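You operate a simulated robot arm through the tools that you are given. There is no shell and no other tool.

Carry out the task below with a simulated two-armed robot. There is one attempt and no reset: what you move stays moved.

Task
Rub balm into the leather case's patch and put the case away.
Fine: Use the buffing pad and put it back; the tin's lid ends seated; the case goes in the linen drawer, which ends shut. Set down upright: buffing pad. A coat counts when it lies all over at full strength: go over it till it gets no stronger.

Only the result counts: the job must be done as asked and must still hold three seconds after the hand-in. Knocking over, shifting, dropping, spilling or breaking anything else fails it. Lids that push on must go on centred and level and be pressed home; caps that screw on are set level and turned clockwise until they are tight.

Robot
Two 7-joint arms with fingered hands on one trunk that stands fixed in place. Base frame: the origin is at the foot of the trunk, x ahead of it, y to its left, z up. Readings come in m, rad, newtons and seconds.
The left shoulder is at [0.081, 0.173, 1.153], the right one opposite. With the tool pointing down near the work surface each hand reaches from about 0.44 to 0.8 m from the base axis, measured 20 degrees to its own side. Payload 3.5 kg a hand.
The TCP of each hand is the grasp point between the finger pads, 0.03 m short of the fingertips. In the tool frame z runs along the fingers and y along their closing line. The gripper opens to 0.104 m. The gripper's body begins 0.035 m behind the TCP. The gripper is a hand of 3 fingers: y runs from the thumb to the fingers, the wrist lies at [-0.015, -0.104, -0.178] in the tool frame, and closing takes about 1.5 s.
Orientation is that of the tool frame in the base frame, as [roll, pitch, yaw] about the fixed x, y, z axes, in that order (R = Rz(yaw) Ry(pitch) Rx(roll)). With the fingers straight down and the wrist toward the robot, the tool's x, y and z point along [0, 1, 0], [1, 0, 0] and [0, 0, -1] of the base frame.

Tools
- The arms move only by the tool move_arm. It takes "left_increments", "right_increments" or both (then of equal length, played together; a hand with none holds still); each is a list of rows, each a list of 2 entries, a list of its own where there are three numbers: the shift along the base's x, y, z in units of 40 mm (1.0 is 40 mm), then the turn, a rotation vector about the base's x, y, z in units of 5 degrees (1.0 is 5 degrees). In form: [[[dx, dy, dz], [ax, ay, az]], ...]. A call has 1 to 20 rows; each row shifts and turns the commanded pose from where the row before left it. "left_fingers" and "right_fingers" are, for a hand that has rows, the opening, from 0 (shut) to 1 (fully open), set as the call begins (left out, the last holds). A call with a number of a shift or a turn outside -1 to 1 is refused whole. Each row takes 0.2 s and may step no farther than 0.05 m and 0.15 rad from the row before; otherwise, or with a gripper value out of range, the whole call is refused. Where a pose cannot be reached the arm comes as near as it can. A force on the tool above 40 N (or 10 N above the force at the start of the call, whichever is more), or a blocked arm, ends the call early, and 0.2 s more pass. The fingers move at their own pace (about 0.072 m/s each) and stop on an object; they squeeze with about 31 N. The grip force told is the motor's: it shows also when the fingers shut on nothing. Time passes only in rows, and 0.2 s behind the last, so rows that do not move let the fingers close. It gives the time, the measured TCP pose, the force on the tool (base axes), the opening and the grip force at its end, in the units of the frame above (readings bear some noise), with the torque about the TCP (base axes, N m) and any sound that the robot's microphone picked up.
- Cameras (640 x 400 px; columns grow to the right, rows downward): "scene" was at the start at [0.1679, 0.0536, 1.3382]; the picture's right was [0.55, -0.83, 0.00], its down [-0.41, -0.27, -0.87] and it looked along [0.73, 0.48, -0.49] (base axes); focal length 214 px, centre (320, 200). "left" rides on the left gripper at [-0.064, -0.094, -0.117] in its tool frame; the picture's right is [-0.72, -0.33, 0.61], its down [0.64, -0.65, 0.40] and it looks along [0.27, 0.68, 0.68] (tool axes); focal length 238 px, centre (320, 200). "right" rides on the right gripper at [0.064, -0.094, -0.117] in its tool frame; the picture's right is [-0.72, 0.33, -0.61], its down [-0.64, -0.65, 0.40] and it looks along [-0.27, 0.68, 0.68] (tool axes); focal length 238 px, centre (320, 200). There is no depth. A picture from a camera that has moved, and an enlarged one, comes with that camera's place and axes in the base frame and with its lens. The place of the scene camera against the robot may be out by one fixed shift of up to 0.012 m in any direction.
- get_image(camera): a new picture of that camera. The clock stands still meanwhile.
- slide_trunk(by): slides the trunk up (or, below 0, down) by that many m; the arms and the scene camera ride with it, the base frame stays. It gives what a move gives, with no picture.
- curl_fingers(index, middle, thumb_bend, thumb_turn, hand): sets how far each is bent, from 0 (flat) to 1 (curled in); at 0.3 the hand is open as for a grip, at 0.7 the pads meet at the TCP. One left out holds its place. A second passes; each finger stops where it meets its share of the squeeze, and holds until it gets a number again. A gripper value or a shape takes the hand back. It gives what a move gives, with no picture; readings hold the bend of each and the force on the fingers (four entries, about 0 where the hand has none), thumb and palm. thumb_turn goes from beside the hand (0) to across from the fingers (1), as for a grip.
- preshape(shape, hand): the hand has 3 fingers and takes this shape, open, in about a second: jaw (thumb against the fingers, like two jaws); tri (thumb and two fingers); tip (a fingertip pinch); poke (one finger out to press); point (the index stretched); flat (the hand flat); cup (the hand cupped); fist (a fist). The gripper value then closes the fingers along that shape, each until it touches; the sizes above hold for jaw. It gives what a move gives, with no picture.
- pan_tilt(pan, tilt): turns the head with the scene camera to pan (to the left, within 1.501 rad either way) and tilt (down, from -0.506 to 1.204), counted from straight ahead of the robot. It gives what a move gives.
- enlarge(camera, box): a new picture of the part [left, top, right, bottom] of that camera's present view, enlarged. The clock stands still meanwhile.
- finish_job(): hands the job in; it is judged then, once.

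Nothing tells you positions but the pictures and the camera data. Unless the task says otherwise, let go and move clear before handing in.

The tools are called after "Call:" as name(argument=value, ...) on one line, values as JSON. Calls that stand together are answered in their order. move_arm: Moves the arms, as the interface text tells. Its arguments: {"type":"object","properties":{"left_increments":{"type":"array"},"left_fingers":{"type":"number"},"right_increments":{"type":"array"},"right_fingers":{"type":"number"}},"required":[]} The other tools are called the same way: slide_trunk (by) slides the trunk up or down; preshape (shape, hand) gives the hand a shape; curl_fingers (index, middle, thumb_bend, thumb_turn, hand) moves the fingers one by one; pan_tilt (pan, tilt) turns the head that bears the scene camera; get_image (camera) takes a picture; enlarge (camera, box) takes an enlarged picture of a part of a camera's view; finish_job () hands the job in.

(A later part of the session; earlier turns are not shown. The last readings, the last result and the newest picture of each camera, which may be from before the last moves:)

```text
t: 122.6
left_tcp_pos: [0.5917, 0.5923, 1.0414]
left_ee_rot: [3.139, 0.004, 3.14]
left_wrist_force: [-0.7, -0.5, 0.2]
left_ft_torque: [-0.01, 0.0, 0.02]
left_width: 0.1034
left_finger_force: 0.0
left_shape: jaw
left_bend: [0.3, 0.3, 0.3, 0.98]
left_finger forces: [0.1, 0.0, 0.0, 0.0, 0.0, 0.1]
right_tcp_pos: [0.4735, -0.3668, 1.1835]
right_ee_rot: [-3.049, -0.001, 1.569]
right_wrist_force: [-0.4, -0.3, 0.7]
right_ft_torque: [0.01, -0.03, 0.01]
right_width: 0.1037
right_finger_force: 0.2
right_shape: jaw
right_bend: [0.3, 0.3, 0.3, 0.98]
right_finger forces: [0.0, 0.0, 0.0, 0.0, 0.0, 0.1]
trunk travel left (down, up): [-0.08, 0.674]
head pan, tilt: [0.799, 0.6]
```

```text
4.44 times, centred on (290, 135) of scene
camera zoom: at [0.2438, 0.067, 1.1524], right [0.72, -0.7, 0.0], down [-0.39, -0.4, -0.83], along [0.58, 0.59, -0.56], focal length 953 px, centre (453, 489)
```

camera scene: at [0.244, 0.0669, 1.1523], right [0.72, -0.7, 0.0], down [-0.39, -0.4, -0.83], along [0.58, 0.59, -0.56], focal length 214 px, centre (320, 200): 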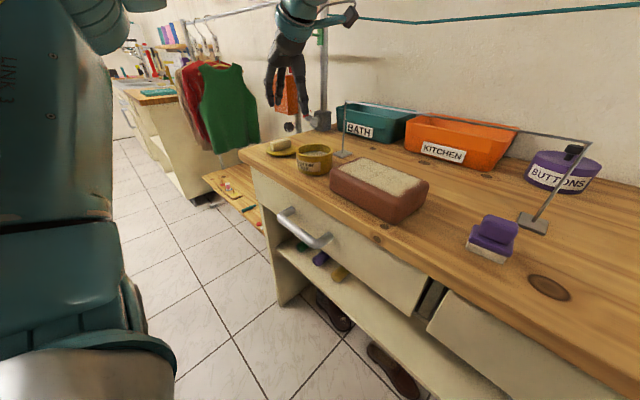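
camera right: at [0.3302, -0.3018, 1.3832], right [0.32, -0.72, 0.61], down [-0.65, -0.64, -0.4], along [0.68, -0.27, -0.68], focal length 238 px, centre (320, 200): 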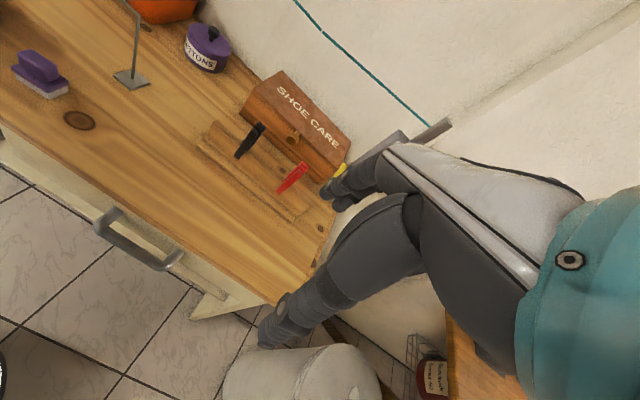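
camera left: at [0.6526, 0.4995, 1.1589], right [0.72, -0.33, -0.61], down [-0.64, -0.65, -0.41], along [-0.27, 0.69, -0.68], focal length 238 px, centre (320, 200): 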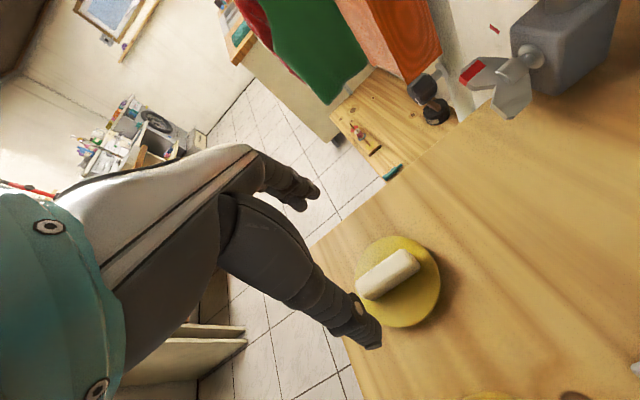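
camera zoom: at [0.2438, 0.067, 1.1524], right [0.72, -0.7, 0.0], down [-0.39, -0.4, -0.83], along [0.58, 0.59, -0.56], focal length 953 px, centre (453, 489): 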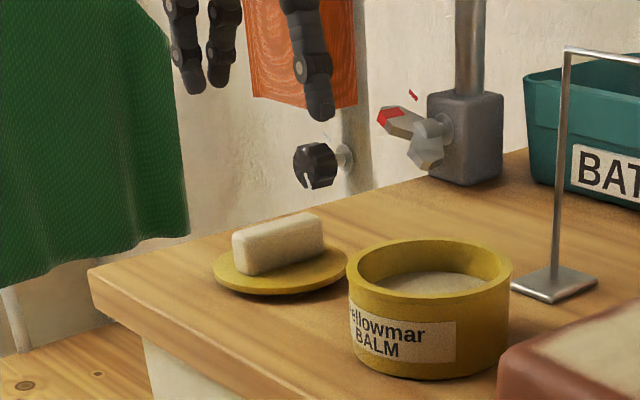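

Alignment over the bar is good. Lower so the fingertips straddle the handle just above the lid's disc.

Call:
move_arm(left_increments=[[[0, 0, -0.9], [0, 0, 0]], [[0, 0, -0.8], [0, 0, 0]], [[0, 0, -0.45], [0, 0, 0]], [[0, 0, 0], [0, 0, 0]]])

Call:
enlarge(camera="scene", box=[230, 90, 350, 180])

Call:
enlarge(camera="left", box=[280, 170, 480, 360])

```text
t: 123.6
left_tcp_pos: [0.5905, 0.592, 0.9534]
left_ee_rot: [3.138, 0.004, 3.141]
left_wrist_force: [0.1, 0.1, -0.4]
left_ft_torque: [0.01, -0.02, 0.0]
left_width: 0.1038
left_finger_force: 0.0
left_shape: jaw
left_bend: [0.3, 0.3, 0.3, 0.98]
left_finger forces: [0.1, 0.1, 0.0, 0.0, 0.0, 0.1]
right_tcp_pos: [0.4743, -0.3679, 1.1821]
right_ee_rot: [-3.048, -0.001, 1.567]
right_wrist_force: [0.0, 0.0, -0.3]
right_ft_torque: [-0.05, 0.02, 0.0]
right_width: 0.1038
right_finger_force: 0.1
right_shape: jaw
right_bend: [0.3, 0.3, 0.3, 0.98]
right_finger forces: [0.1, 0.0, 0.0, 0.0, 0.0, 0.1]
trunk travel left (down, up): [-0.08, 0.674]
head pan, tilt: [0.799, 0.6]
```

```text
4.44 times, centred on (290, 135) of scene
camera zoom: at [0.2438, 0.067, 1.1524], right [0.72, -0.7, 0.0], down [-0.39, -0.4, -0.83], along [0.58, 0.59, -0.56], focal length 953 px, centre (453, 489)
```

zoom: 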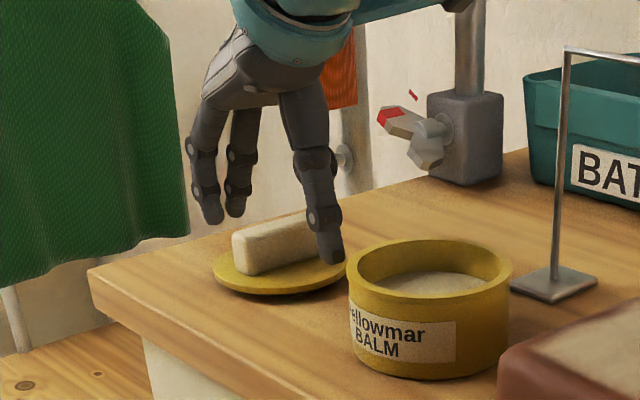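

```text
2.11 times, centred on (380, 265) of left
camera zoom: at [0.6525, 0.4995, 1.0722], right [0.72, -0.33, -0.61], down [-0.64, -0.65, -0.41], along [-0.27, 0.69, -0.68], focal length 502 px, centre (194, 63)
```

zoom: 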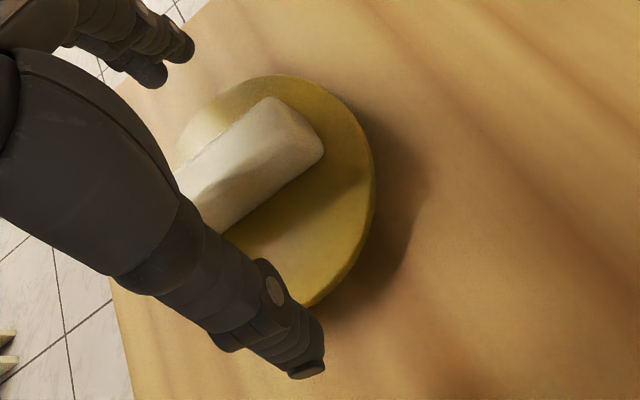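

Call:
move_arm(left_increments=[[[0, 0, -0.08], [0, 0, 0]], [[0, 0, 0], [0, 0, 0]]])

Call:
move_arm(left_increments=[[[0, 0, 0], [0, 0, 0]], [[0, 0, 0], [0, 0, 0]], [[0, 0, 0], [0, 0, 0]], [[0, 0, 0], [0, 0, 0]], [[0, 0, 0], [0, 0, 0]], [[0, 0, 0], [0, 0, 0]], [[0, 0, 0], [0, 0, 0]], [[0, 0, 0], [0, 0, 0]]], left_fingers=0)

Call:
enlarge(camera="scene", box=[230, 90, 350, 180])

Call:
enlarge(camera="left", box=[280, 170, 480, 360])

```text
t: 124.2
left_tcp_pos: [0.5912, 0.5917, 0.951]
left_ee_rot: [3.139, 0.002, 3.14]
left_wrist_force: [-0.8, -0.1, 0.8]
left_ft_torque: [0.0, -0.01, 0.01]
left_width: 0.1036
left_finger_force: 0.1
left_shape: jaw
left_bend: [0.3, 0.3, 0.3, 0.98]
left_finger forces: [0.0, 0.0, 0.0, 0.0, 0.0, 0.0]
right_tcp_pos: [0.474, -0.3669, 1.1834]
right_ee_rot: [-3.049, 0.0, 1.57]
right_wrist_force: [0.5, 0.0, -0.3]
right_ft_torque: [-0.02, 0.0, -0.02]
right_width: 0.1039
right_finger_force: 0.1
right_shape: jaw
right_bend: [0.3, 0.3, 0.3, 0.98]
right_finger forces: [0.0, 0.0, 0.0, 0.0, 0.1, 0.1]
trunk travel left (down, up): [-0.08, 0.674]
head pan, tilt: [0.799, 0.6]
```

```text
t: 126.0
left_tcp_pos: [0.5891, 0.5911, 0.9512]
left_ee_rot: [3.138, 0.003, 3.141]
left_wrist_force: [0.1, -0.5, -0.6]
left_ft_torque: [-0.04, -0.01, -0.02]
left_width: 0.0148
left_finger_force: 30.6
left_shape: jaw
left_bend: [0.73, 0.62, 0.74, 1.0]
left_finger forces: [18.1, 9.7, 0.0, 0.1, 27.6, 0.0]
right_tcp_pos: [0.4738, -0.3664, 1.1833]
right_ee_rot: [-3.05, 0.0, 1.569]
right_wrist_force: [0.4, 0.2, -0.3]
right_ft_torque: [0.04, 0.0, 0.0]
right_width: 0.1038
right_finger_force: 0.1
right_shape: jaw
right_bend: [0.3, 0.3, 0.3, 0.98]
right_finger forces: [0.1, 0.0, 0.0, 0.1, 0.0, 0.2]
trunk travel left (down, up): [-0.08, 0.674]
head pan, tilt: [0.799, 0.6]
```

```text
4.44 times, centred on (290, 135) of scene
camera zoom: at [0.2439, 0.067, 1.1524], right [0.72, -0.7, 0.0], down [-0.39, -0.4, -0.83], along [0.58, 0.59, -0.56], focal length 953 px, centre (453, 489)
```

zoom: 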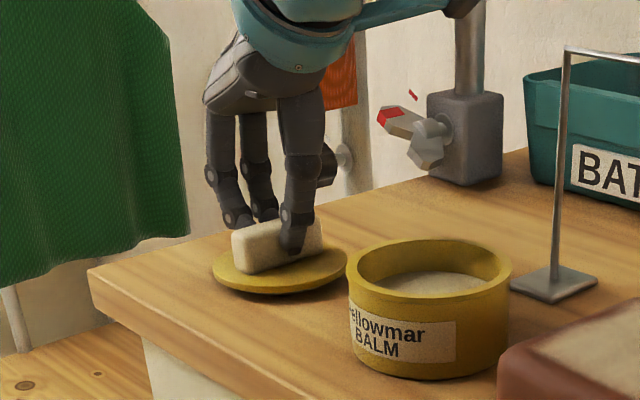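

```text
2.11 times, centred on (380, 265) of left
camera zoom: at [0.6526, 0.4987, 1.0692], right [0.72, -0.33, -0.61], down [-0.64, -0.65, -0.41], along [-0.27, 0.69, -0.68], focal length 502 px, centre (194, 63)
```

zoom: 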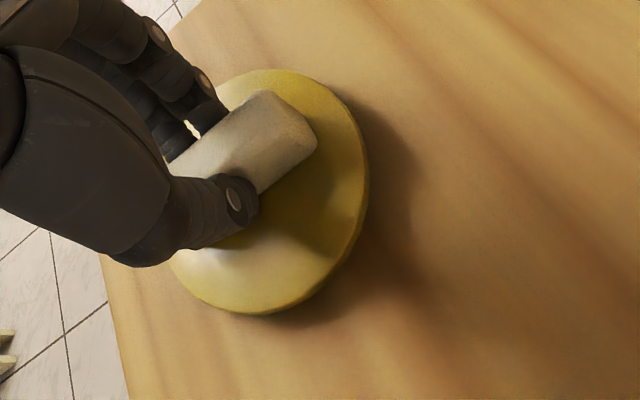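

Handle gripped. Lift the lid straight up and look.

Call:
move_arm(left_increments=[[[0, 0, 0.3], [0, 0, 0]], [[0, 0, 0.8], [0, 0, 0]], [[0, 0, 0.8], [0, 0, 0]], [[0, 0, 0], [0, 0, 0]]])

Call:
enlarge(camera="scene", box=[230, 60, 350, 180])

Call:
get_image(camera="left")

```text
t: 127.0
left_tcp_pos: [0.5897, 0.5883, 1.0277]
left_ee_rot: [3.139, 0.003, 3.14]
left_wrist_force: [-0.5, 0.0, -0.7]
left_ft_torque: [0.0, 0.0, -0.01]
left_width: 0.0149
left_finger_force: 31.0
left_shape: jaw
left_bend: [0.73, 0.62, 0.74, 1.0]
left_finger forces: [18.0, 9.8, 0.0, 0.1, 27.6, 0.1]
right_tcp_pos: [0.4747, -0.3676, 1.1843]
right_ee_rot: [-3.049, 0.001, 1.57]
right_wrist_force: [-0.7, -0.5, -0.1]
right_ft_torque: [0.0, 0.02, 0.01]
right_width: 0.104
right_finger_force: 0.0
right_shape: jaw
right_bend: [0.3, 0.3, 0.3, 0.98]
right_finger forces: [0.0, 0.0, 0.0, 0.0, 0.0, 0.0]
trunk travel left (down, up): [-0.08, 0.674]
head pan, tilt: [0.799, 0.6]
```

```text
3.33 times, centred on (290, 120) of scene
camera zoom: at [0.244, 0.067, 1.1523], right [0.72, -0.7, 0.0], down [-0.39, -0.4, -0.83], along [0.58, 0.59, -0.56], focal length 715 px, centre (420, 467)
```

zoom: 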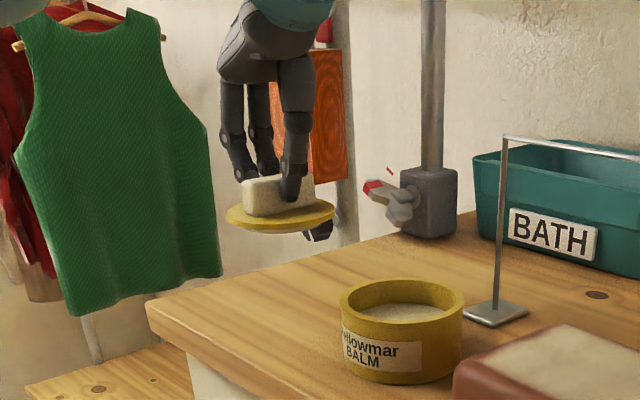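

```text
taken
camera left: at [0.6512, 0.4968, 1.1458], right [0.72, -0.33, -0.61], down [-0.64, -0.65, -0.41], along [-0.27, 0.69, -0.68], focal length 238 px, centre (320, 200)
```

left: 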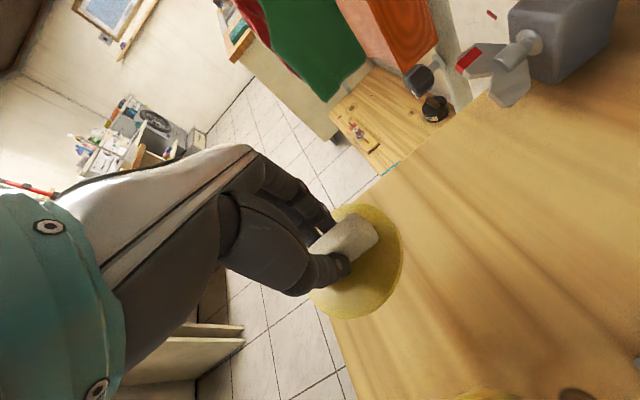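

The lid comes up with its handle. Let me check that it hangs level and see its underside.

Call:
enlarge(camera="scene", box=[260, 100, 310, 140])

Call:
enlarge(camera="left", box=[280, 170, 430, 340])

```text
10.00 times, centred on (285, 120) of scene
camera zoom: at [0.244, 0.067, 1.1523], right [0.72, -0.7, 0.0], down [-0.39, -0.4, -0.83], along [0.58, 0.59, -0.56], focal length 2145 px, centre (670, 1000)
```

zoom: 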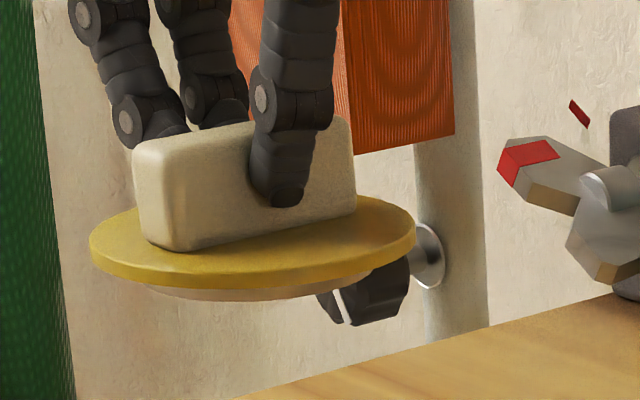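

```text
2.35 times, centred on (355, 255) of left
camera zoom: at [0.6512, 0.4968, 1.1458], right [0.72, -0.33, -0.61], down [-0.64, -0.65, -0.41], along [-0.27, 0.69, -0.68], focal length 561 px, centre (238, 71)
```

zoom: 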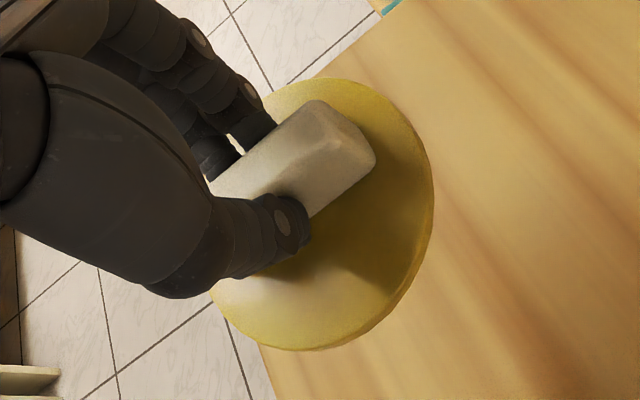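

The lid hangs level with its plug visible beneath. Carry it over the tin, staying above the rim.

Call:
move_arm(left_increments=[[[0, -0.91, 0.1], [0, 0, 0]], [[0, -0.91, 0], [0, 0, 0]], [[0, -0.91, 0], [0, 0, 0]], [[0, -0.91, 0], [0, 0, 0]], [[0, 0, 0], [0, 0, 0]]])

Call:
get_image(camera="left")

Call:
enlarge(camera="left", box=[280, 170, 430, 340])

Call:
enlarge(camera="scene", box=[270, 90, 360, 180])

```text
t: 128.2
left_tcp_pos: [0.59, 0.4423, 1.0327]
left_ee_rot: [3.138, 0.006, 3.139]
left_wrist_force: [-0.1, -0.9, -0.7]
left_ft_torque: [0.01, 0.0, -0.01]
left_width: 0.0148
left_finger_force: 30.9
left_shape: jaw
left_bend: [0.73, 0.62, 0.74, 1.0]
left_finger forces: [18.1, 9.7, 0.0, 0.1, 27.7, 0.0]
right_tcp_pos: [0.4737, -0.3672, 1.1832]
right_ee_rot: [-3.05, 0.0, 1.569]
right_wrist_force: [-0.3, 0.2, 0.1]
right_ft_torque: [0.01, -0.01, 0.01]
right_width: 0.1039
right_finger_force: 0.0
right_shape: jaw
right_bend: [0.3, 0.3, 0.3, 0.98]
right_finger forces: [0.0, 0.0, 0.0, 0.0, 0.0, 0.0]
trunk travel left (down, up): [-0.08, 0.674]
head pan, tilt: [0.799, 0.6]
```

```text
taken
camera left: at [0.6519, 0.3509, 1.1508], right [0.72, -0.33, -0.61], down [-0.64, -0.65, -0.41], along [-0.27, 0.69, -0.68], focal length 238 px, centre (320, 200)
```

left: 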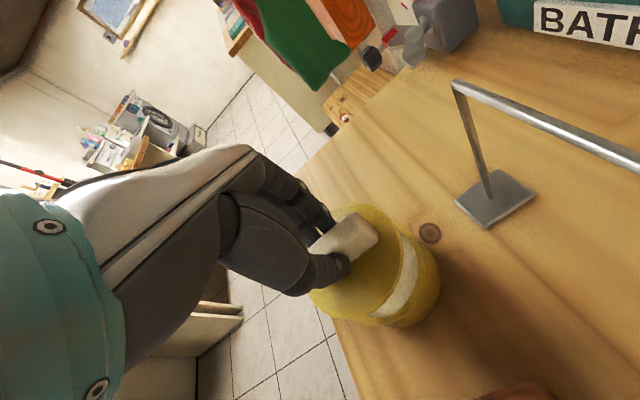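

```text
2.35 times, centred on (355, 255) of left
camera zoom: at [0.6519, 0.3509, 1.1508], right [0.72, -0.33, -0.61], down [-0.64, -0.65, -0.41], along [-0.27, 0.69, -0.68], focal length 561 px, centre (238, 71)
```

zoom: 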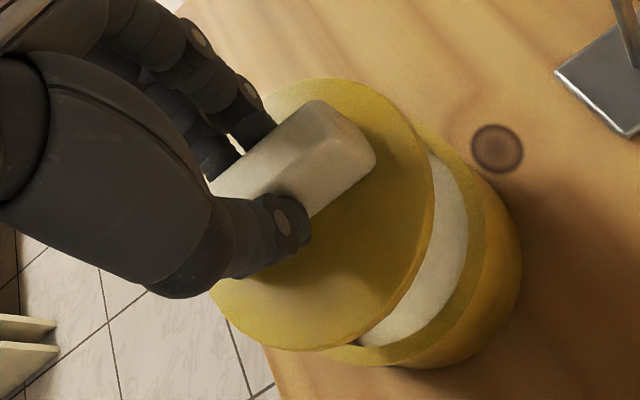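

```text
4.44 times, centred on (315, 135) of scene
camera zoom: at [0.2439, 0.067, 1.1524], right [0.72, -0.7, 0.0], down [-0.39, -0.4, -0.83], along [0.58, 0.59, -0.56], focal length 953 px, centre (342, 489)
```

zoom: 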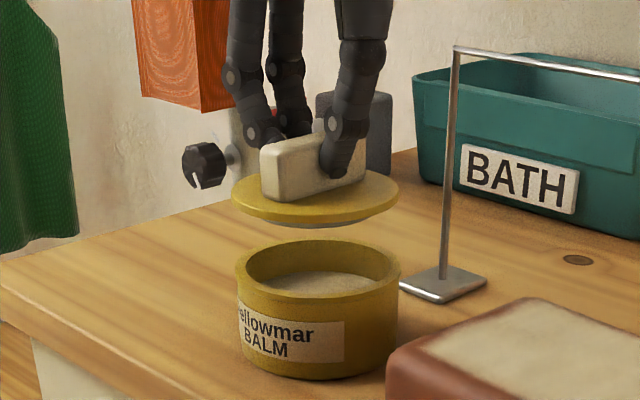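

Call:
enlarge(camera="left", box=[350, 180, 450, 340])

Call:
enlarge(camera="scene", box=[285, 110, 345, 180])

```text
2.50 times, centred on (400, 260) of left
camera zoom: at [0.6519, 0.3509, 1.1508], right [0.72, -0.33, -0.61], down [-0.64, -0.65, -0.41], along [-0.27, 0.69, -0.68], focal length 596 px, centre (120, 50)
```

zoom: 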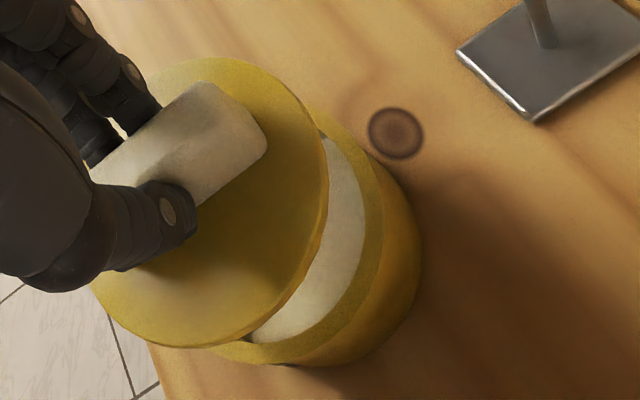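

```text
5.71 times, centred on (315, 145) of scene
camera zoom: at [0.2439, 0.067, 1.1524], right [0.72, -0.7, 0.0], down [-0.39, -0.4, -0.83], along [0.58, 0.59, -0.56], focal length 1226 px, centre (349, 514)
```

zoom: 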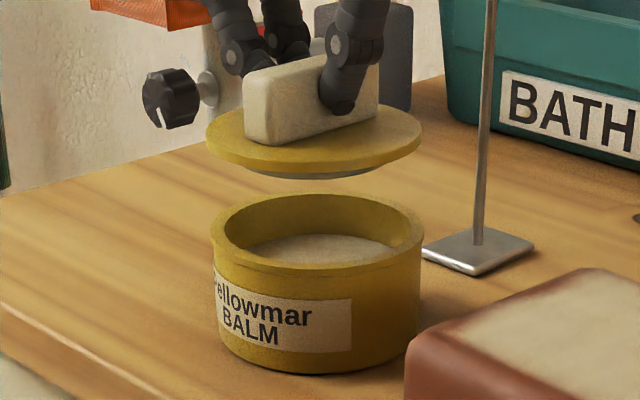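

Lid and tin are concentric within about 1.5 mm. Lower until the plug is just above the rim and check again.

Call:
move_arm(left_increments=[[[0, 0, -0.4], [0, 0, 0]], [[0, 0, -0.33], [0, 0, 0]], [[0, 0, 0], [0, 0, 0]]])

Call:
enlarge(camera="left", box=[330, 180, 430, 340])

Call:
enlarge(camera="scene", box=[285, 110, 345, 180])

```text
t: 129.0
left_tcp_pos: [0.5906, 0.4428, 1.0022]
left_ee_rot: [3.138, 0.005, 3.139]
left_wrist_force: [0.4, 0.0, -0.5]
left_ft_torque: [0.03, 0.0, 0.0]
left_width: 0.0147
left_finger_force: 31.2
left_shape: jaw
left_bend: [0.73, 0.62, 0.74, 1.0]
left_finger forces: [18.1, 9.8, 0.1, 0.0, 27.9, 0.0]
right_tcp_pos: [0.4732, -0.3662, 1.1834]
right_ee_rot: [-3.048, 0.0, 1.57]
right_wrist_force: [-0.1, -0.3, -0.4]
right_ft_torque: [0.0, 0.02, 0.0]
right_width: 0.1039
right_finger_force: 0.0
right_shape: jaw
right_bend: [0.3, 0.3, 0.3, 0.98]
right_finger forces: [0.0, 0.1, 0.0, 0.0, 0.0, 0.1]
trunk travel left (down, up): [-0.08, 0.674]
head pan, tilt: [0.799, 0.6]
```

```text
2.50 times, centred on (380, 260) of left
camera zoom: at [0.6523, 0.3516, 1.1204], right [0.72, -0.33, -0.61], down [-0.64, -0.65, -0.41], along [-0.27, 0.69, -0.68], focal length 596 px, centre (170, 50)
```

zoom: 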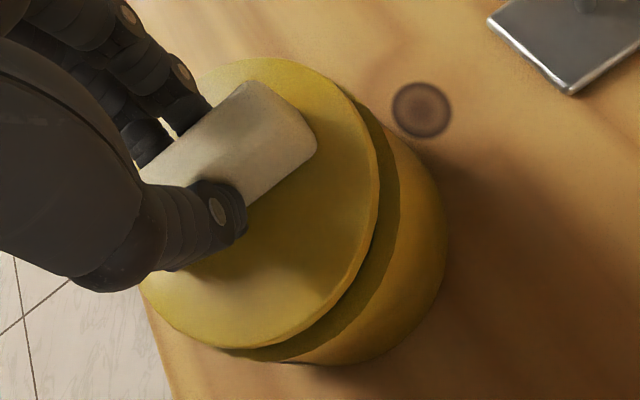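

```text
5.71 times, centred on (315, 145) of scene
camera zoom: at [0.2439, 0.067, 1.1524], right [0.72, -0.7, 0.0], down [-0.39, -0.4, -0.83], along [0.58, 0.59, -0.56], focal length 1226 px, centre (349, 514)
```

zoom: 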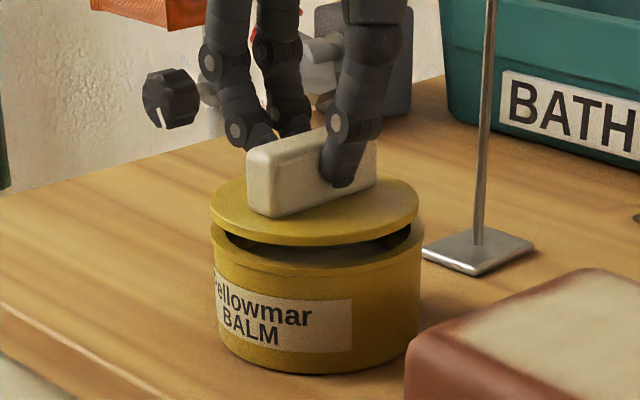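

Aligned within about 1 mm by both views. Lower in small steps, watching forces.

Call:
move_arm(left_increments=[[[0, 0, -0.1], [0, 0, 0]], [[0, 0, 0], [0, 0, 0]]])

Call:
move_arm(left_increments=[[[0, 0, -0.08], [0, 0, 0]], [[0, 0, 0], [0, 0, 0]]])

Call:
enlarge(camera="scene", box=[285, 110, 345, 180])

```text
t: 129.6
left_tcp_pos: [0.5898, 0.4444, 0.9986]
left_ee_rot: [3.138, 0.002, 3.14]
left_wrist_force: [-0.5, 0.1, -1.0]
left_ft_torque: [-0.02, 0.02, -0.03]
left_width: 0.0147
left_finger_force: 30.8
left_shape: jaw
left_bend: [0.73, 0.62, 0.74, 1.0]
left_finger forces: [18.1, 9.7, 0.0, 0.1, 27.8, 0.0]
right_tcp_pos: [0.4736, -0.3664, 1.184]
right_ee_rot: [-3.051, 0.001, 1.569]
right_wrist_force: [0.2, 0.4, -1.0]
right_ft_torque: [-0.02, 0.03, 0.0]
right_width: 0.1037
right_finger_force: 0.1
right_shape: jaw
right_bend: [0.3, 0.3, 0.3, 0.98]
right_finger forces: [0.0, 0.1, 0.0, 0.0, 0.0, 0.0]
trunk travel left (down, up): [-0.08, 0.674]
head pan, tilt: [0.799, 0.6]
```

```text
t: 130.2
left_tcp_pos: [0.5905, 0.4443, 0.9949]
left_ee_rot: [3.138, 0.004, 3.138]
left_wrist_force: [0.2, -1.4, 1.2]
left_ft_torque: [-0.02, -0.03, -0.01]
left_width: 0.0145
left_finger_force: 31.3
left_shape: jaw
left_bend: [0.73, 0.62, 0.74, 1.0]
left_finger forces: [18.0, 9.7, 0.0, 0.1, 28.6, 0.1]
right_tcp_pos: [0.4732, -0.367, 1.1837]
right_ee_rot: [-3.05, 0.0, 1.568]
right_wrist_force: [-0.2, -0.5, 0.8]
right_ft_torque: [0.01, 0.0, 0.04]
right_width: 0.1037
right_finger_force: 0.1
right_shape: jaw
right_bend: [0.3, 0.3, 0.3, 0.98]
right_finger forces: [0.0, 0.0, 0.1, 0.0, 0.1, 0.0]
trunk travel left (down, up): [-0.08, 0.674]
head pan, tilt: [0.799, 0.6]
```

```text
5.71 times, centred on (315, 145) of scene
camera zoom: at [0.2439, 0.0668, 1.1524], right [0.72, -0.7, 0.0], down [-0.39, -0.4, -0.83], along [0.58, 0.59, -0.56], focal length 1226 px, centre (349, 514)
```

zoom: 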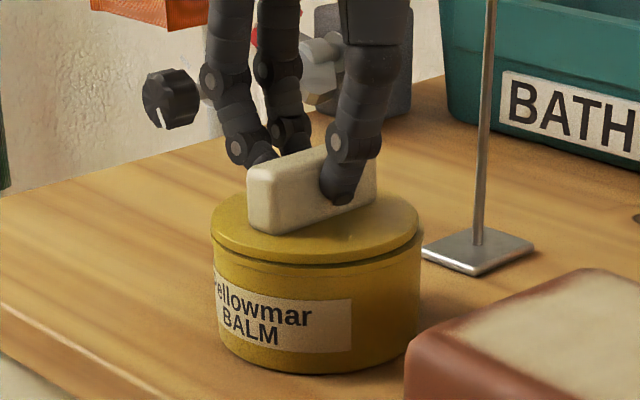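

Call:
move_arm(left_increments=[[[0.02, -0.02, -0.05], [0, 0, 0]], [[0, 0, 0], [0, 0, 0]]])

Call:
enlarge(camera="scene", box=[295, 120, 335, 160])

```text
t: 130.8
left_tcp_pos: [0.5915, 0.4441, 0.9928]
left_ee_rot: [3.139, 0.003, -3.141]
left_wrist_force: [-1.3, 2.0, 3.0]
left_ft_torque: [0.08, 0.05, 0.02]
left_width: 0.0145
left_finger_force: 31.0
left_shape: jaw
left_bend: [0.73, 0.63, 0.74, 1.0]
left_finger forces: [19.9, 10.8, 0.1, 0.0, 28.9, 0.0]
right_tcp_pos: [0.4736, -0.3671, 1.1829]
right_ee_rot: [-3.05, 0.0, 1.569]
right_wrist_force: [0.6, 0.2, 0.8]
right_ft_torque: [0.0, 0.03, -0.03]
right_width: 0.1036
right_finger_force: 0.1
right_shape: jaw
right_bend: [0.3, 0.3, 0.3, 0.98]
right_finger forces: [0.0, 0.0, 0.1, 0.1, 0.1, 0.0]
trunk travel left (down, up): [-0.08, 0.674]
head pan, tilt: [0.799, 0.6]
```

```text
10.00 times, centred on (315, 140) of scene
camera zoom: at [0.2435, 0.0669, 1.1525], right [0.72, -0.7, 0.0], down [-0.39, -0.4, -0.83], along [0.58, 0.59, -0.56], focal length 2145 px, centre (370, 800)
```

zoom: 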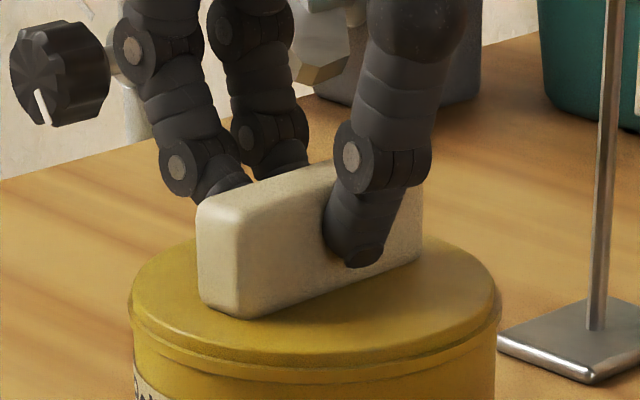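

Call:
move_arm(left_increments=[[[0, 0, -0.05], [0, 0, 0]], [[0, 0, 0], [0, 0, 0]]])

Call:
enlarge(camera="scene", box=[295, 125, 335, 165])

Call:
enlarge(camera="left", box=[300, 170, 430, 340])

```text
t: 131.4
left_tcp_pos: [0.5905, 0.4416, 0.9928]
left_ee_rot: [3.137, 0.006, 3.14]
left_wrist_force: [1.5, 5.1, 14.3]
left_ft_torque: [0.12, -0.02, -0.01]
left_width: 0.0146
left_finger_force: 31.2
left_shape: jaw
left_bend: [0.73, 0.62, 0.74, 1.0]
left_finger forces: [22.0, 12.5, 0.0, 0.0, 29.9, 0.0]
right_tcp_pos: [0.4731, -0.3659, 1.1826]
right_ee_rot: [-3.051, -0.003, 1.568]
right_wrist_force: [-0.6, 0.6, 0.5]
right_ft_torque: [0.02, 0.03, -0.01]
right_width: 0.1038
right_finger_force: 0.0
right_shape: jaw
right_bend: [0.3, 0.3, 0.3, 0.98]
right_finger forces: [0.0, 0.1, 0.1, 0.0, 0.0, 0.1]
trunk travel left (down, up): [-0.08, 0.674]
head pan, tilt: [0.799, 0.6]
```

```text
10.00 times, centred on (315, 145) of scene
camera zoom: at [0.2428, 0.0666, 1.1528], right [0.72, -0.7, 0.0], down [-0.39, -0.4, -0.83], along [0.58, 0.59, -0.56], focal length 2145 px, centre (370, 750)
```

zoom: 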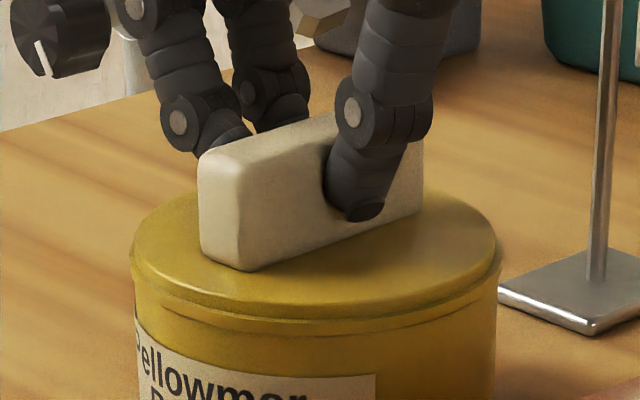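

```text
2.35 times, centred on (365, 255) of left
camera zoom: at [0.6519, 0.3505, 1.1105], right [0.72, -0.32, -0.61], down [-0.64, -0.65, -0.41], along [-0.26, 0.69, -0.68], focal length 561 px, centre (214, 71)
```

zoom: 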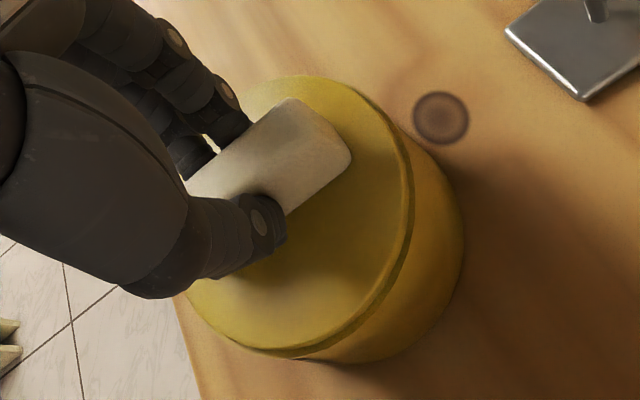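

The lid sits on the rim (14 N). I'll press a bit more with the grip and listen for a click.

Call:
move_arm(left_increments=[[[0, 0, -0.06], [0, 0, 0]], [[0, 0, 0], [0, 0, 0]]])

Call:
enlarge(camera="scene", box=[295, 125, 335, 165])

```text
t: 132.0
left_tcp_pos: [0.5898, 0.4419, 0.9916]
left_ee_rot: [3.135, 0.009, 3.14]
left_wrist_force: [1.9, 4.8, 26.5]
left_ft_torque: [0.17, -0.04, -0.01]
left_width: 0.0157
left_finger_force: 31.1
left_shape: jaw
left_bend: [0.73, 0.62, 0.75, 1.0]
left_finger forces: [23.7, 13.7, 0.0, 0.0, 32.4, 0.1]
right_tcp_pos: [0.4711, -0.3692, 1.1836]
right_ee_rot: [-3.052, -0.003, 1.569]
right_wrist_force: [-0.1, -0.2, 0.4]
right_ft_torque: [0.01, 0.0, 0.0]
right_width: 0.1036
right_finger_force: 0.1
right_shape: jaw
right_bend: [0.3, 0.3, 0.3, 0.98]
right_finger forces: [0.0, 0.0, 0.0, 0.0, 0.0, 0.0]
trunk travel left (down, up): [-0.08, 0.674]
head pan, tilt: [0.799, 0.6]
```

```text
10.00 times, centred on (315, 145) of scene
camera zoom: at [0.2419, 0.0659, 1.1532], right [0.72, -0.7, 0.0], down [-0.39, -0.4, -0.83], along [0.58, 0.59, -0.56], focal length 2145 px, centre (370, 750)
```

zoom: 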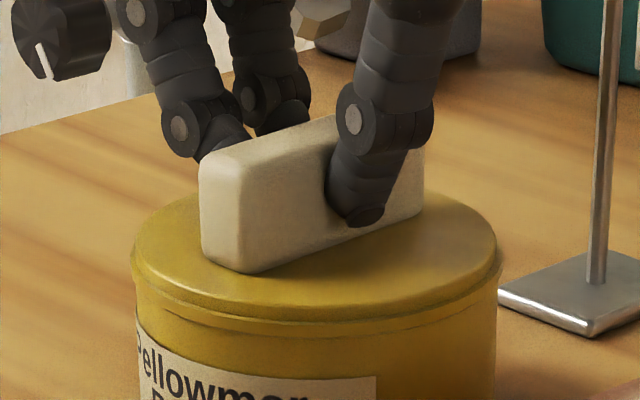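

No click yet and the grip begins to slip. I'll loosen the fingers so they straddle the bar, then push their tips directly on the lid's disc on both sides.

Call:
move_arm(left_increments=[[[0, 0, 0.06], [0, 0, 0]], [[0, 0, 0], [0, 0, 0]]])

Call:
move_arm(left_increments=[[[0, 0, 0], [0, 0, 0]], [[0, 0, 0], [0, 0, 0]], [[0, 0, 0], [0, 0, 0]], [[0, 0, 0], [0, 0, 0]]], left_fingers=0.45)

Call:
enlarge(camera="scene", box=[285, 110, 345, 180])

Call:
enlarge(camera="left", box=[300, 170, 430, 340])

```text
t: 132.6
left_tcp_pos: [0.5906, 0.4423, 0.9917]
left_ee_rot: [3.137, 0.004, 3.141]
left_wrist_force: [2.7, 5.0, 21.4]
left_ft_torque: [0.11, -0.06, -0.02]
left_width: 0.0154
left_finger_force: 31.1
left_shape: jaw
left_bend: [0.73, 0.62, 0.74, 1.0]
left_finger forces: [22.9, 13.0, 0.0, 0.0, 32.0, 0.1]
right_tcp_pos: [0.4719, -0.3676, 1.1845]
right_ee_rot: [-3.05, -0.002, 1.569]
right_wrist_force: [-0.4, 0.2, -0.2]
right_ft_torque: [-0.01, 0.03, -0.01]
right_width: 0.1037
right_finger_force: 0.1
right_shape: jaw
right_bend: [0.3, 0.3, 0.3, 0.98]
right_finger forces: [0.0, 0.1, 0.1, 0.0, 0.0, 0.1]
trunk travel left (down, up): [-0.08, 0.674]
head pan, tilt: [0.799, 0.6]
```

```text
t: 133.6
left_tcp_pos: [0.5923, 0.443, 0.9908]
left_ee_rot: [3.14, 0.002, 3.139]
left_wrist_force: [-0.5, -0.1, 0.0]
left_ft_torque: [-0.01, 0.01, -0.02]
left_width: 0.0464
left_finger_force: 0.0
left_shape: jaw
left_bend: [0.74, 0.47, 0.71, 1.0]
left_finger forces: [0.0, 0.0, 0.0, 0.0, 0.0, 0.0]
right_tcp_pos: [0.4744, -0.3669, 1.1839]
right_ee_rot: [-3.05, -0.001, 1.569]
right_wrist_force: [-0.6, 0.1, 0.0]
right_ft_torque: [0.01, -0.01, -0.01]
right_width: 0.1037
right_finger_force: 0.0
right_shape: jaw
right_bend: [0.3, 0.3, 0.3, 0.98]
right_finger forces: [0.1, 0.0, 0.1, 0.1, 0.0, 0.0]
trunk travel left (down, up): [-0.08, 0.674]
head pan, tilt: [0.799, 0.6]
heard: snap
```

```text
5.71 times, centred on (315, 145) of scene
camera zoom: at [0.2438, 0.0669, 1.1524], right [0.72, -0.7, 0.0], down [-0.39, -0.4, -0.83], along [0.58, 0.59, -0.56], focal length 1226 px, centre (349, 514)
```

zoom: 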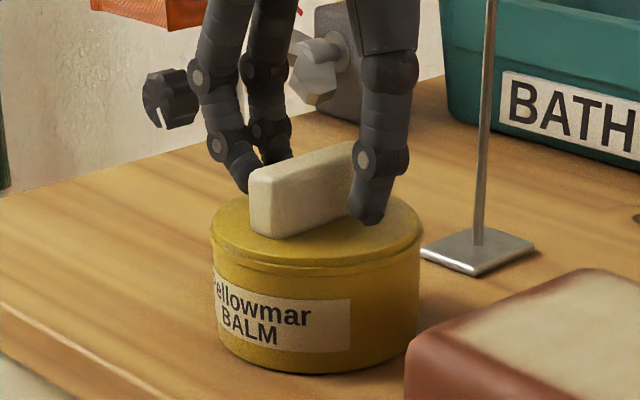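

```text
2.35 times, centred on (365, 255) of left
camera zoom: at [0.6531, 0.3509, 1.1087], right [0.72, -0.33, -0.61], down [-0.64, -0.65, -0.41], along [-0.27, 0.69, -0.68], focal length 561 px, centre (214, 71)
```

zoom: 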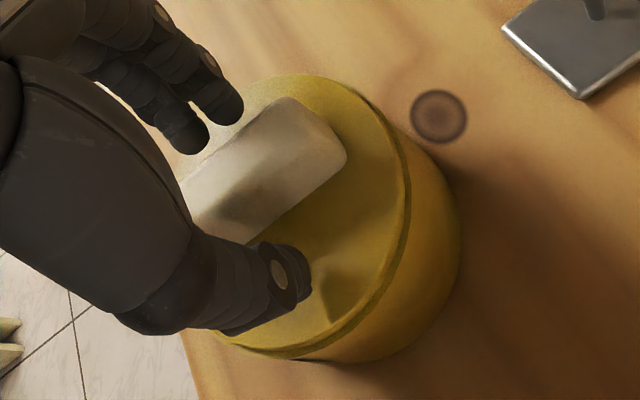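

A snap was heard: the lid has seated as I let go. I'll open the hand fully, lift clear and inspect it.

Call:
move_arm(left_increments=[[[0, 0, 0], [0, 0, 0]], [[0, 0, 0], [0, 0, 0]], [[0, 0, 0], [0, 0, 0]], [[0, 0, 0.3], [0, 0, 0]], [[0, 0, 0.9], [0, 0, 0]], [[0, 0, 0.9], [0, 0, 0]], [[0, 0, 0.5], [0, 0, 0]]], left_fingers=1)

Call:
enlarge(camera="scene", box=[290, 115, 340, 175])

Call:
get_image(camera="left")

```text
t: 135.2
left_tcp_pos: [0.5927, 0.4414, 1.0954]
left_ee_rot: [3.139, 0.0, 3.14]
left_wrist_force: [0.4, 0.0, -0.3]
left_ft_torque: [-0.01, -0.03, 0.02]
left_width: 0.1036
left_finger_force: 0.0
left_shape: jaw
left_bend: [0.3, 0.3, 0.3, 0.98]
left_finger forces: [0.0, 0.1, 0.0, 0.0, 0.0, 0.1]
right_tcp_pos: [0.4733, -0.3664, 1.1829]
right_ee_rot: [-3.048, 0.001, 1.569]
right_wrist_force: [-0.1, 0.0, 0.3]
right_ft_torque: [-0.03, -0.02, -0.02]
right_width: 0.1038
right_finger_force: 0.1
right_shape: jaw
right_bend: [0.3, 0.3, 0.3, 0.98]
right_finger forces: [0.0, 0.1, 0.0, 0.0, 0.1, 0.1]
trunk travel left (down, up): [-0.08, 0.674]
head pan, tilt: [0.799, 0.6]
```

```text
6.67 times, centred on (315, 145) of scene
camera zoom: at [0.2439, 0.067, 1.1524], right [0.72, -0.7, 0.0], down [-0.39, -0.4, -0.83], along [0.58, 0.59, -0.56], focal length 1430 px, centre (353, 567)
```

zoom: 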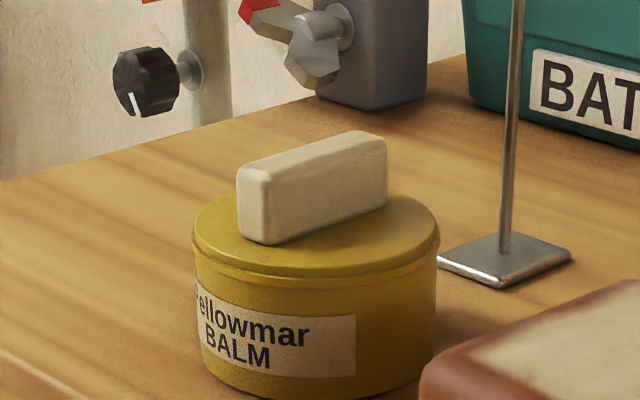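

```text
taken
camera left: at [0.6544, 0.3499, 1.2133], right [0.72, -0.33, -0.61], down [-0.64, -0.65, -0.41], along [-0.27, 0.69, -0.68], focal length 238 px, centre (320, 200)
```

left: 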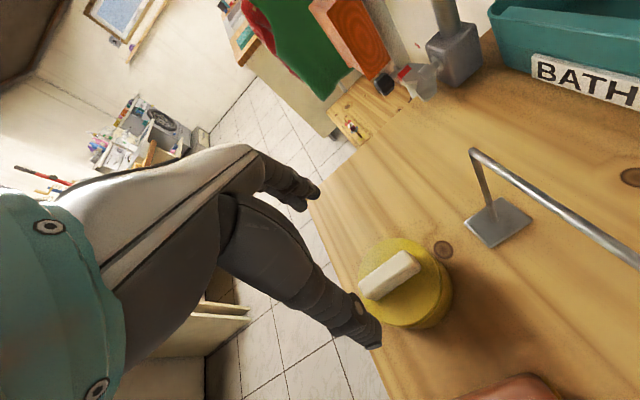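

The lid is seated, level and centred. Next is the linen drawer: I'll look closely at both drawer fronts for any marking.

Call:
pan_tilt(pan=0.0, tilt=0.9)

Call:
get_image(camera="scene")

Call:
enlarge(camera="scene", box=[0, 150, 300, 290])

Call:
enlarge(camera="scene", box=[270, 150, 570, 290])

```text
t: 136.4
left_tcp_pos: [0.5919, 0.4408, 1.095]
left_ee_rot: [3.137, 0.003, 3.14]
left_wrist_force: [0.0, -0.3, -0.4]
left_ft_torque: [-0.02, 0.03, 0.02]
left_width: 0.1034
left_finger_force: 0.1
left_shape: jaw
left_bend: [0.3, 0.3, 0.3, 0.98]
left_finger forces: [0.0, 0.0, 0.0, 0.1, 0.1, 0.1]
right_tcp_pos: [0.4733, -0.3666, 1.1832]
right_ee_rot: [-3.049, 0.002, 1.57]
right_wrist_force: [-0.6, 0.2, -0.9]
right_ft_torque: [-0.01, 0.02, -0.02]
right_width: 0.1041
right_finger_force: 0.1
right_shape: jaw
right_bend: [0.3, 0.3, 0.3, 0.98]
right_finger forces: [0.1, 0.0, 0.1, 0.0, 0.0, 0.1]
trunk travel left (down, up): [-0.08, 0.674]
head pan, tilt: [0.0, 0.901]
```

```text
taken
camera scene: at [0.2577, 0.0037, 1.1276], right [0.0, -1.0, 0.0], down [-0.78, 0.0, -0.62], along [0.62, 0.0, -0.78], focal length 214 px, centre (320, 200)
```

scene: 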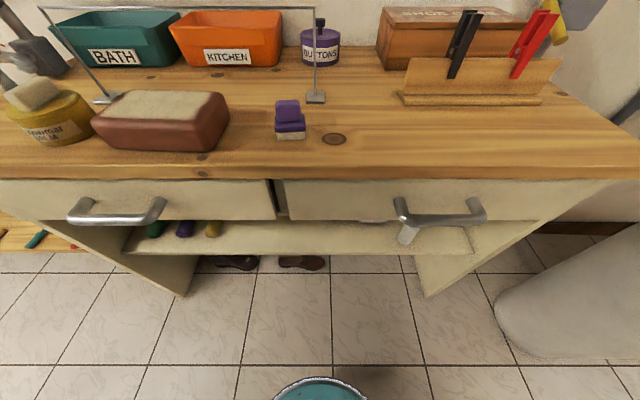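

```text
2.13 times, centred on (150, 220) of scene
camera zoom: at [0.2577, 0.0037, 1.1276], right [0.0, -1.0, 0.0], down [-0.78, 0.0, -0.62], along [0.62, 0.0, -0.78], focal length 458 px, centre (683, 157)
```

zoom: 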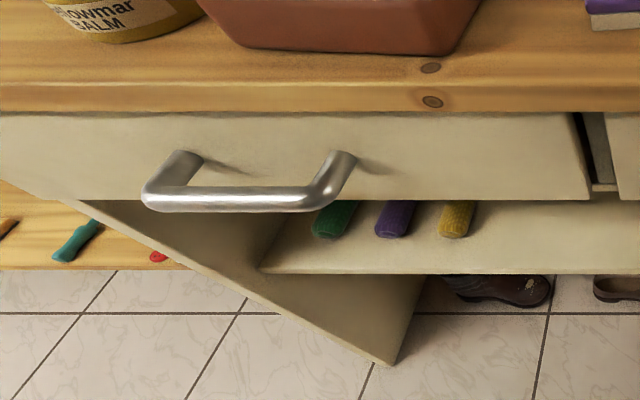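

```text
2.13 times, centred on (420, 220) of scene
camera zoom: at [0.2577, 0.0037, 1.1276], right [0.0, -1.0, 0.0], down [-0.78, 0.0, -0.62], along [0.62, 0.0, -0.78], focal length 458 px, centre (107, 157)
```

zoom: 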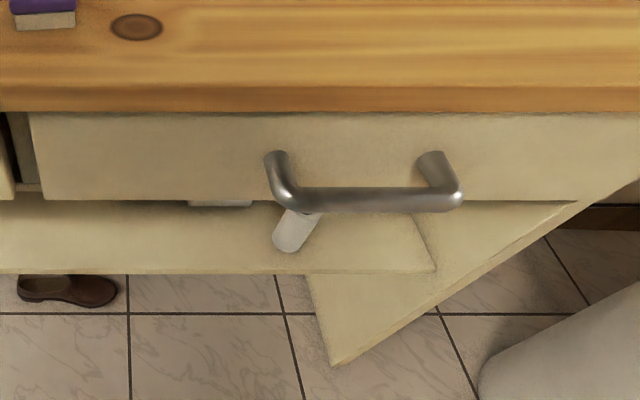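

No labels on either front, so I'll have to look inside. First I want the case's exact width for grasping: I'll take a view from its left end, looking along it.

Call:
move_arm(left_increments=[[[0, 0, 0.3], [0, 0, -1]], [[0, 0, 0], [0, 0, -1]], [[0, 0, 0], [0, 0, -1]], [[0, 0, 0], [0, 0, -1]], [[0, 0, 0], [0, 0, -1]], [[0, 0, 0], [0, 0, -1]], [[0, 0, 0], [0, 0, -1]], [[0, 0, 0], [0, 0, -1]], [[0, 0, 0], [0, 0, -1]], [[0, 0, 0], [0, 0, -1]], [[0, 0, 0], [0, 0, -1]], [[0, 0, 0], [0, 0, -1]], [[0, 0, 0], [0, 0, -1]], [[0, 0, 0], [0, 0, -1]], [[0, 0, 0], [0, 0, -1]], [[0, 0, 0], [0, 0, -1]], [[0, 0, 0], [0, 0, -1]], [[0, 0, 0], [0, 0, -1]]])

Call:
get_image(camera="left")

```text
t: 140.2
left_tcp_pos: [0.5917, 0.4445, 1.1073]
left_ee_rot: [3.138, 0.002, 1.567]
left_wrist_force: [-0.6, 0.3, 0.4]
left_ft_torque: [0.0, -0.02, -0.02]
left_width: 0.1038
left_finger_force: 0.1
left_shape: jaw
left_bend: [0.3, 0.3, 0.3, 0.98]
left_finger forces: [0.1, 0.1, 0.1, 0.0, 0.0, 0.1]
right_tcp_pos: [0.4739, -0.3664, 1.1845]
right_ee_rot: [-3.05, -0.001, 1.568]
right_wrist_force: [0.3, -0.3, -0.1]
right_ft_torque: [0.03, 0.0, -0.01]
right_width: 0.1038
right_finger_force: 0.1
right_shape: jaw
right_bend: [0.3, 0.3, 0.3, 0.98]
right_finger forces: [0.0, 0.0, 0.1, 0.0, 0.0, 0.0]
trunk travel left (down, up): [-0.08, 0.674]
head pan, tilt: [0.0, 0.901]
```

```text
taken
camera left: at [0.4953, 0.383, 1.225], right [-0.33, -0.72, -0.61], down [-0.65, 0.64, -0.41], along [0.69, 0.26, -0.68], focal length 238 px, centre (320, 200)
```

left: 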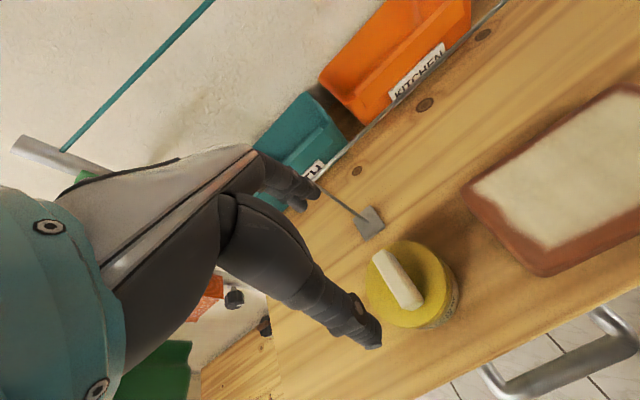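

Call:
move_arm(left_increments=[[[0.07, 0, 0], [0, 0, -1]], [[0.07, 0, 0], [0, 0, -1]], [[0.07, 0, 0], [0, 0, -1]], [[0.07, 0, 0], [0, 0, -1]], [[0.07, 0, 0], [0, 0, -1]], [[0.07, 0, 0], [0, 0, -1]], [[0.07, 0, 0], [0, 0, -1]], [[0.07, 0, 0], [0, 0, -1]], [[0.07, 0, 0], [0, 0, -1]], [[0.07, 0, 0], [0, 0, -1]], [[0.07, 0, 0], [0, 0, -1]], [[0.07, 0, 0], [0, 0, -1]], [[0, 0, 0], [0, 0, -1]], [[0, 0, 0], [0, 0, -1]]])

Call:
get_image(camera="left")

```text
t: 143.2
left_tcp_pos: [0.5896, 0.4536, 1.0525]
left_ee_rot: [3.137, 0.002, 0.347]
left_wrist_force: [1.0, 0.2, 0.4]
left_ft_torque: [0.04, 0.01, 0.0]
left_width: 0.1036
left_finger_force: 0.0
left_shape: jaw
left_bend: [0.3, 0.3, 0.3, 0.98]
left_finger forces: [0.1, 0.0, 0.0, 0.1, 0.1, 0.0]
left hand out of reach, approached as far as the arm can: row 10, 11, 12, 13, 14
right_tcp_pos: [0.473, -0.3662, 1.184]
right_ee_rot: [-3.049, 0.0, 1.569]
right_wrist_force: [0.5, -0.5, 0.4]
right_ft_torque: [0.02, 0.02, 0.04]
right_width: 0.1039
right_finger_force: 0.0
right_shape: jaw
right_bend: [0.3, 0.3, 0.3, 0.98]
right_finger forces: [0.1, 0.1, 0.0, 0.1, 0.0, 0.1]
trunk travel left (down, up): [-0.08, 0.674]
head pan, tilt: [0.0, 0.901]
```

```text
taken
camera left: at [0.496, 0.5234, 1.1711], right [-0.79, 0.06, -0.61], down [0.38, 0.83, -0.41], along [0.48, -0.56, -0.68], focal length 238 px, centre (320, 200)
```

left: 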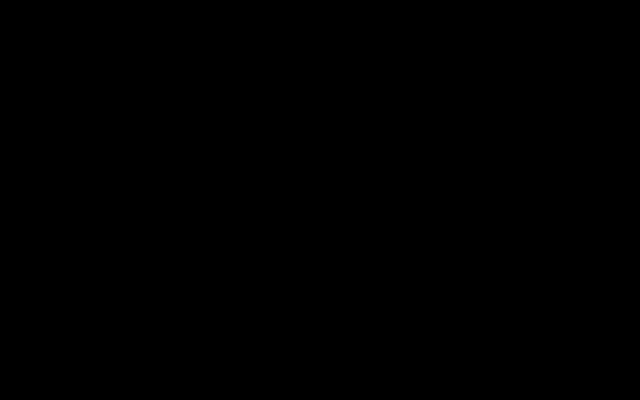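

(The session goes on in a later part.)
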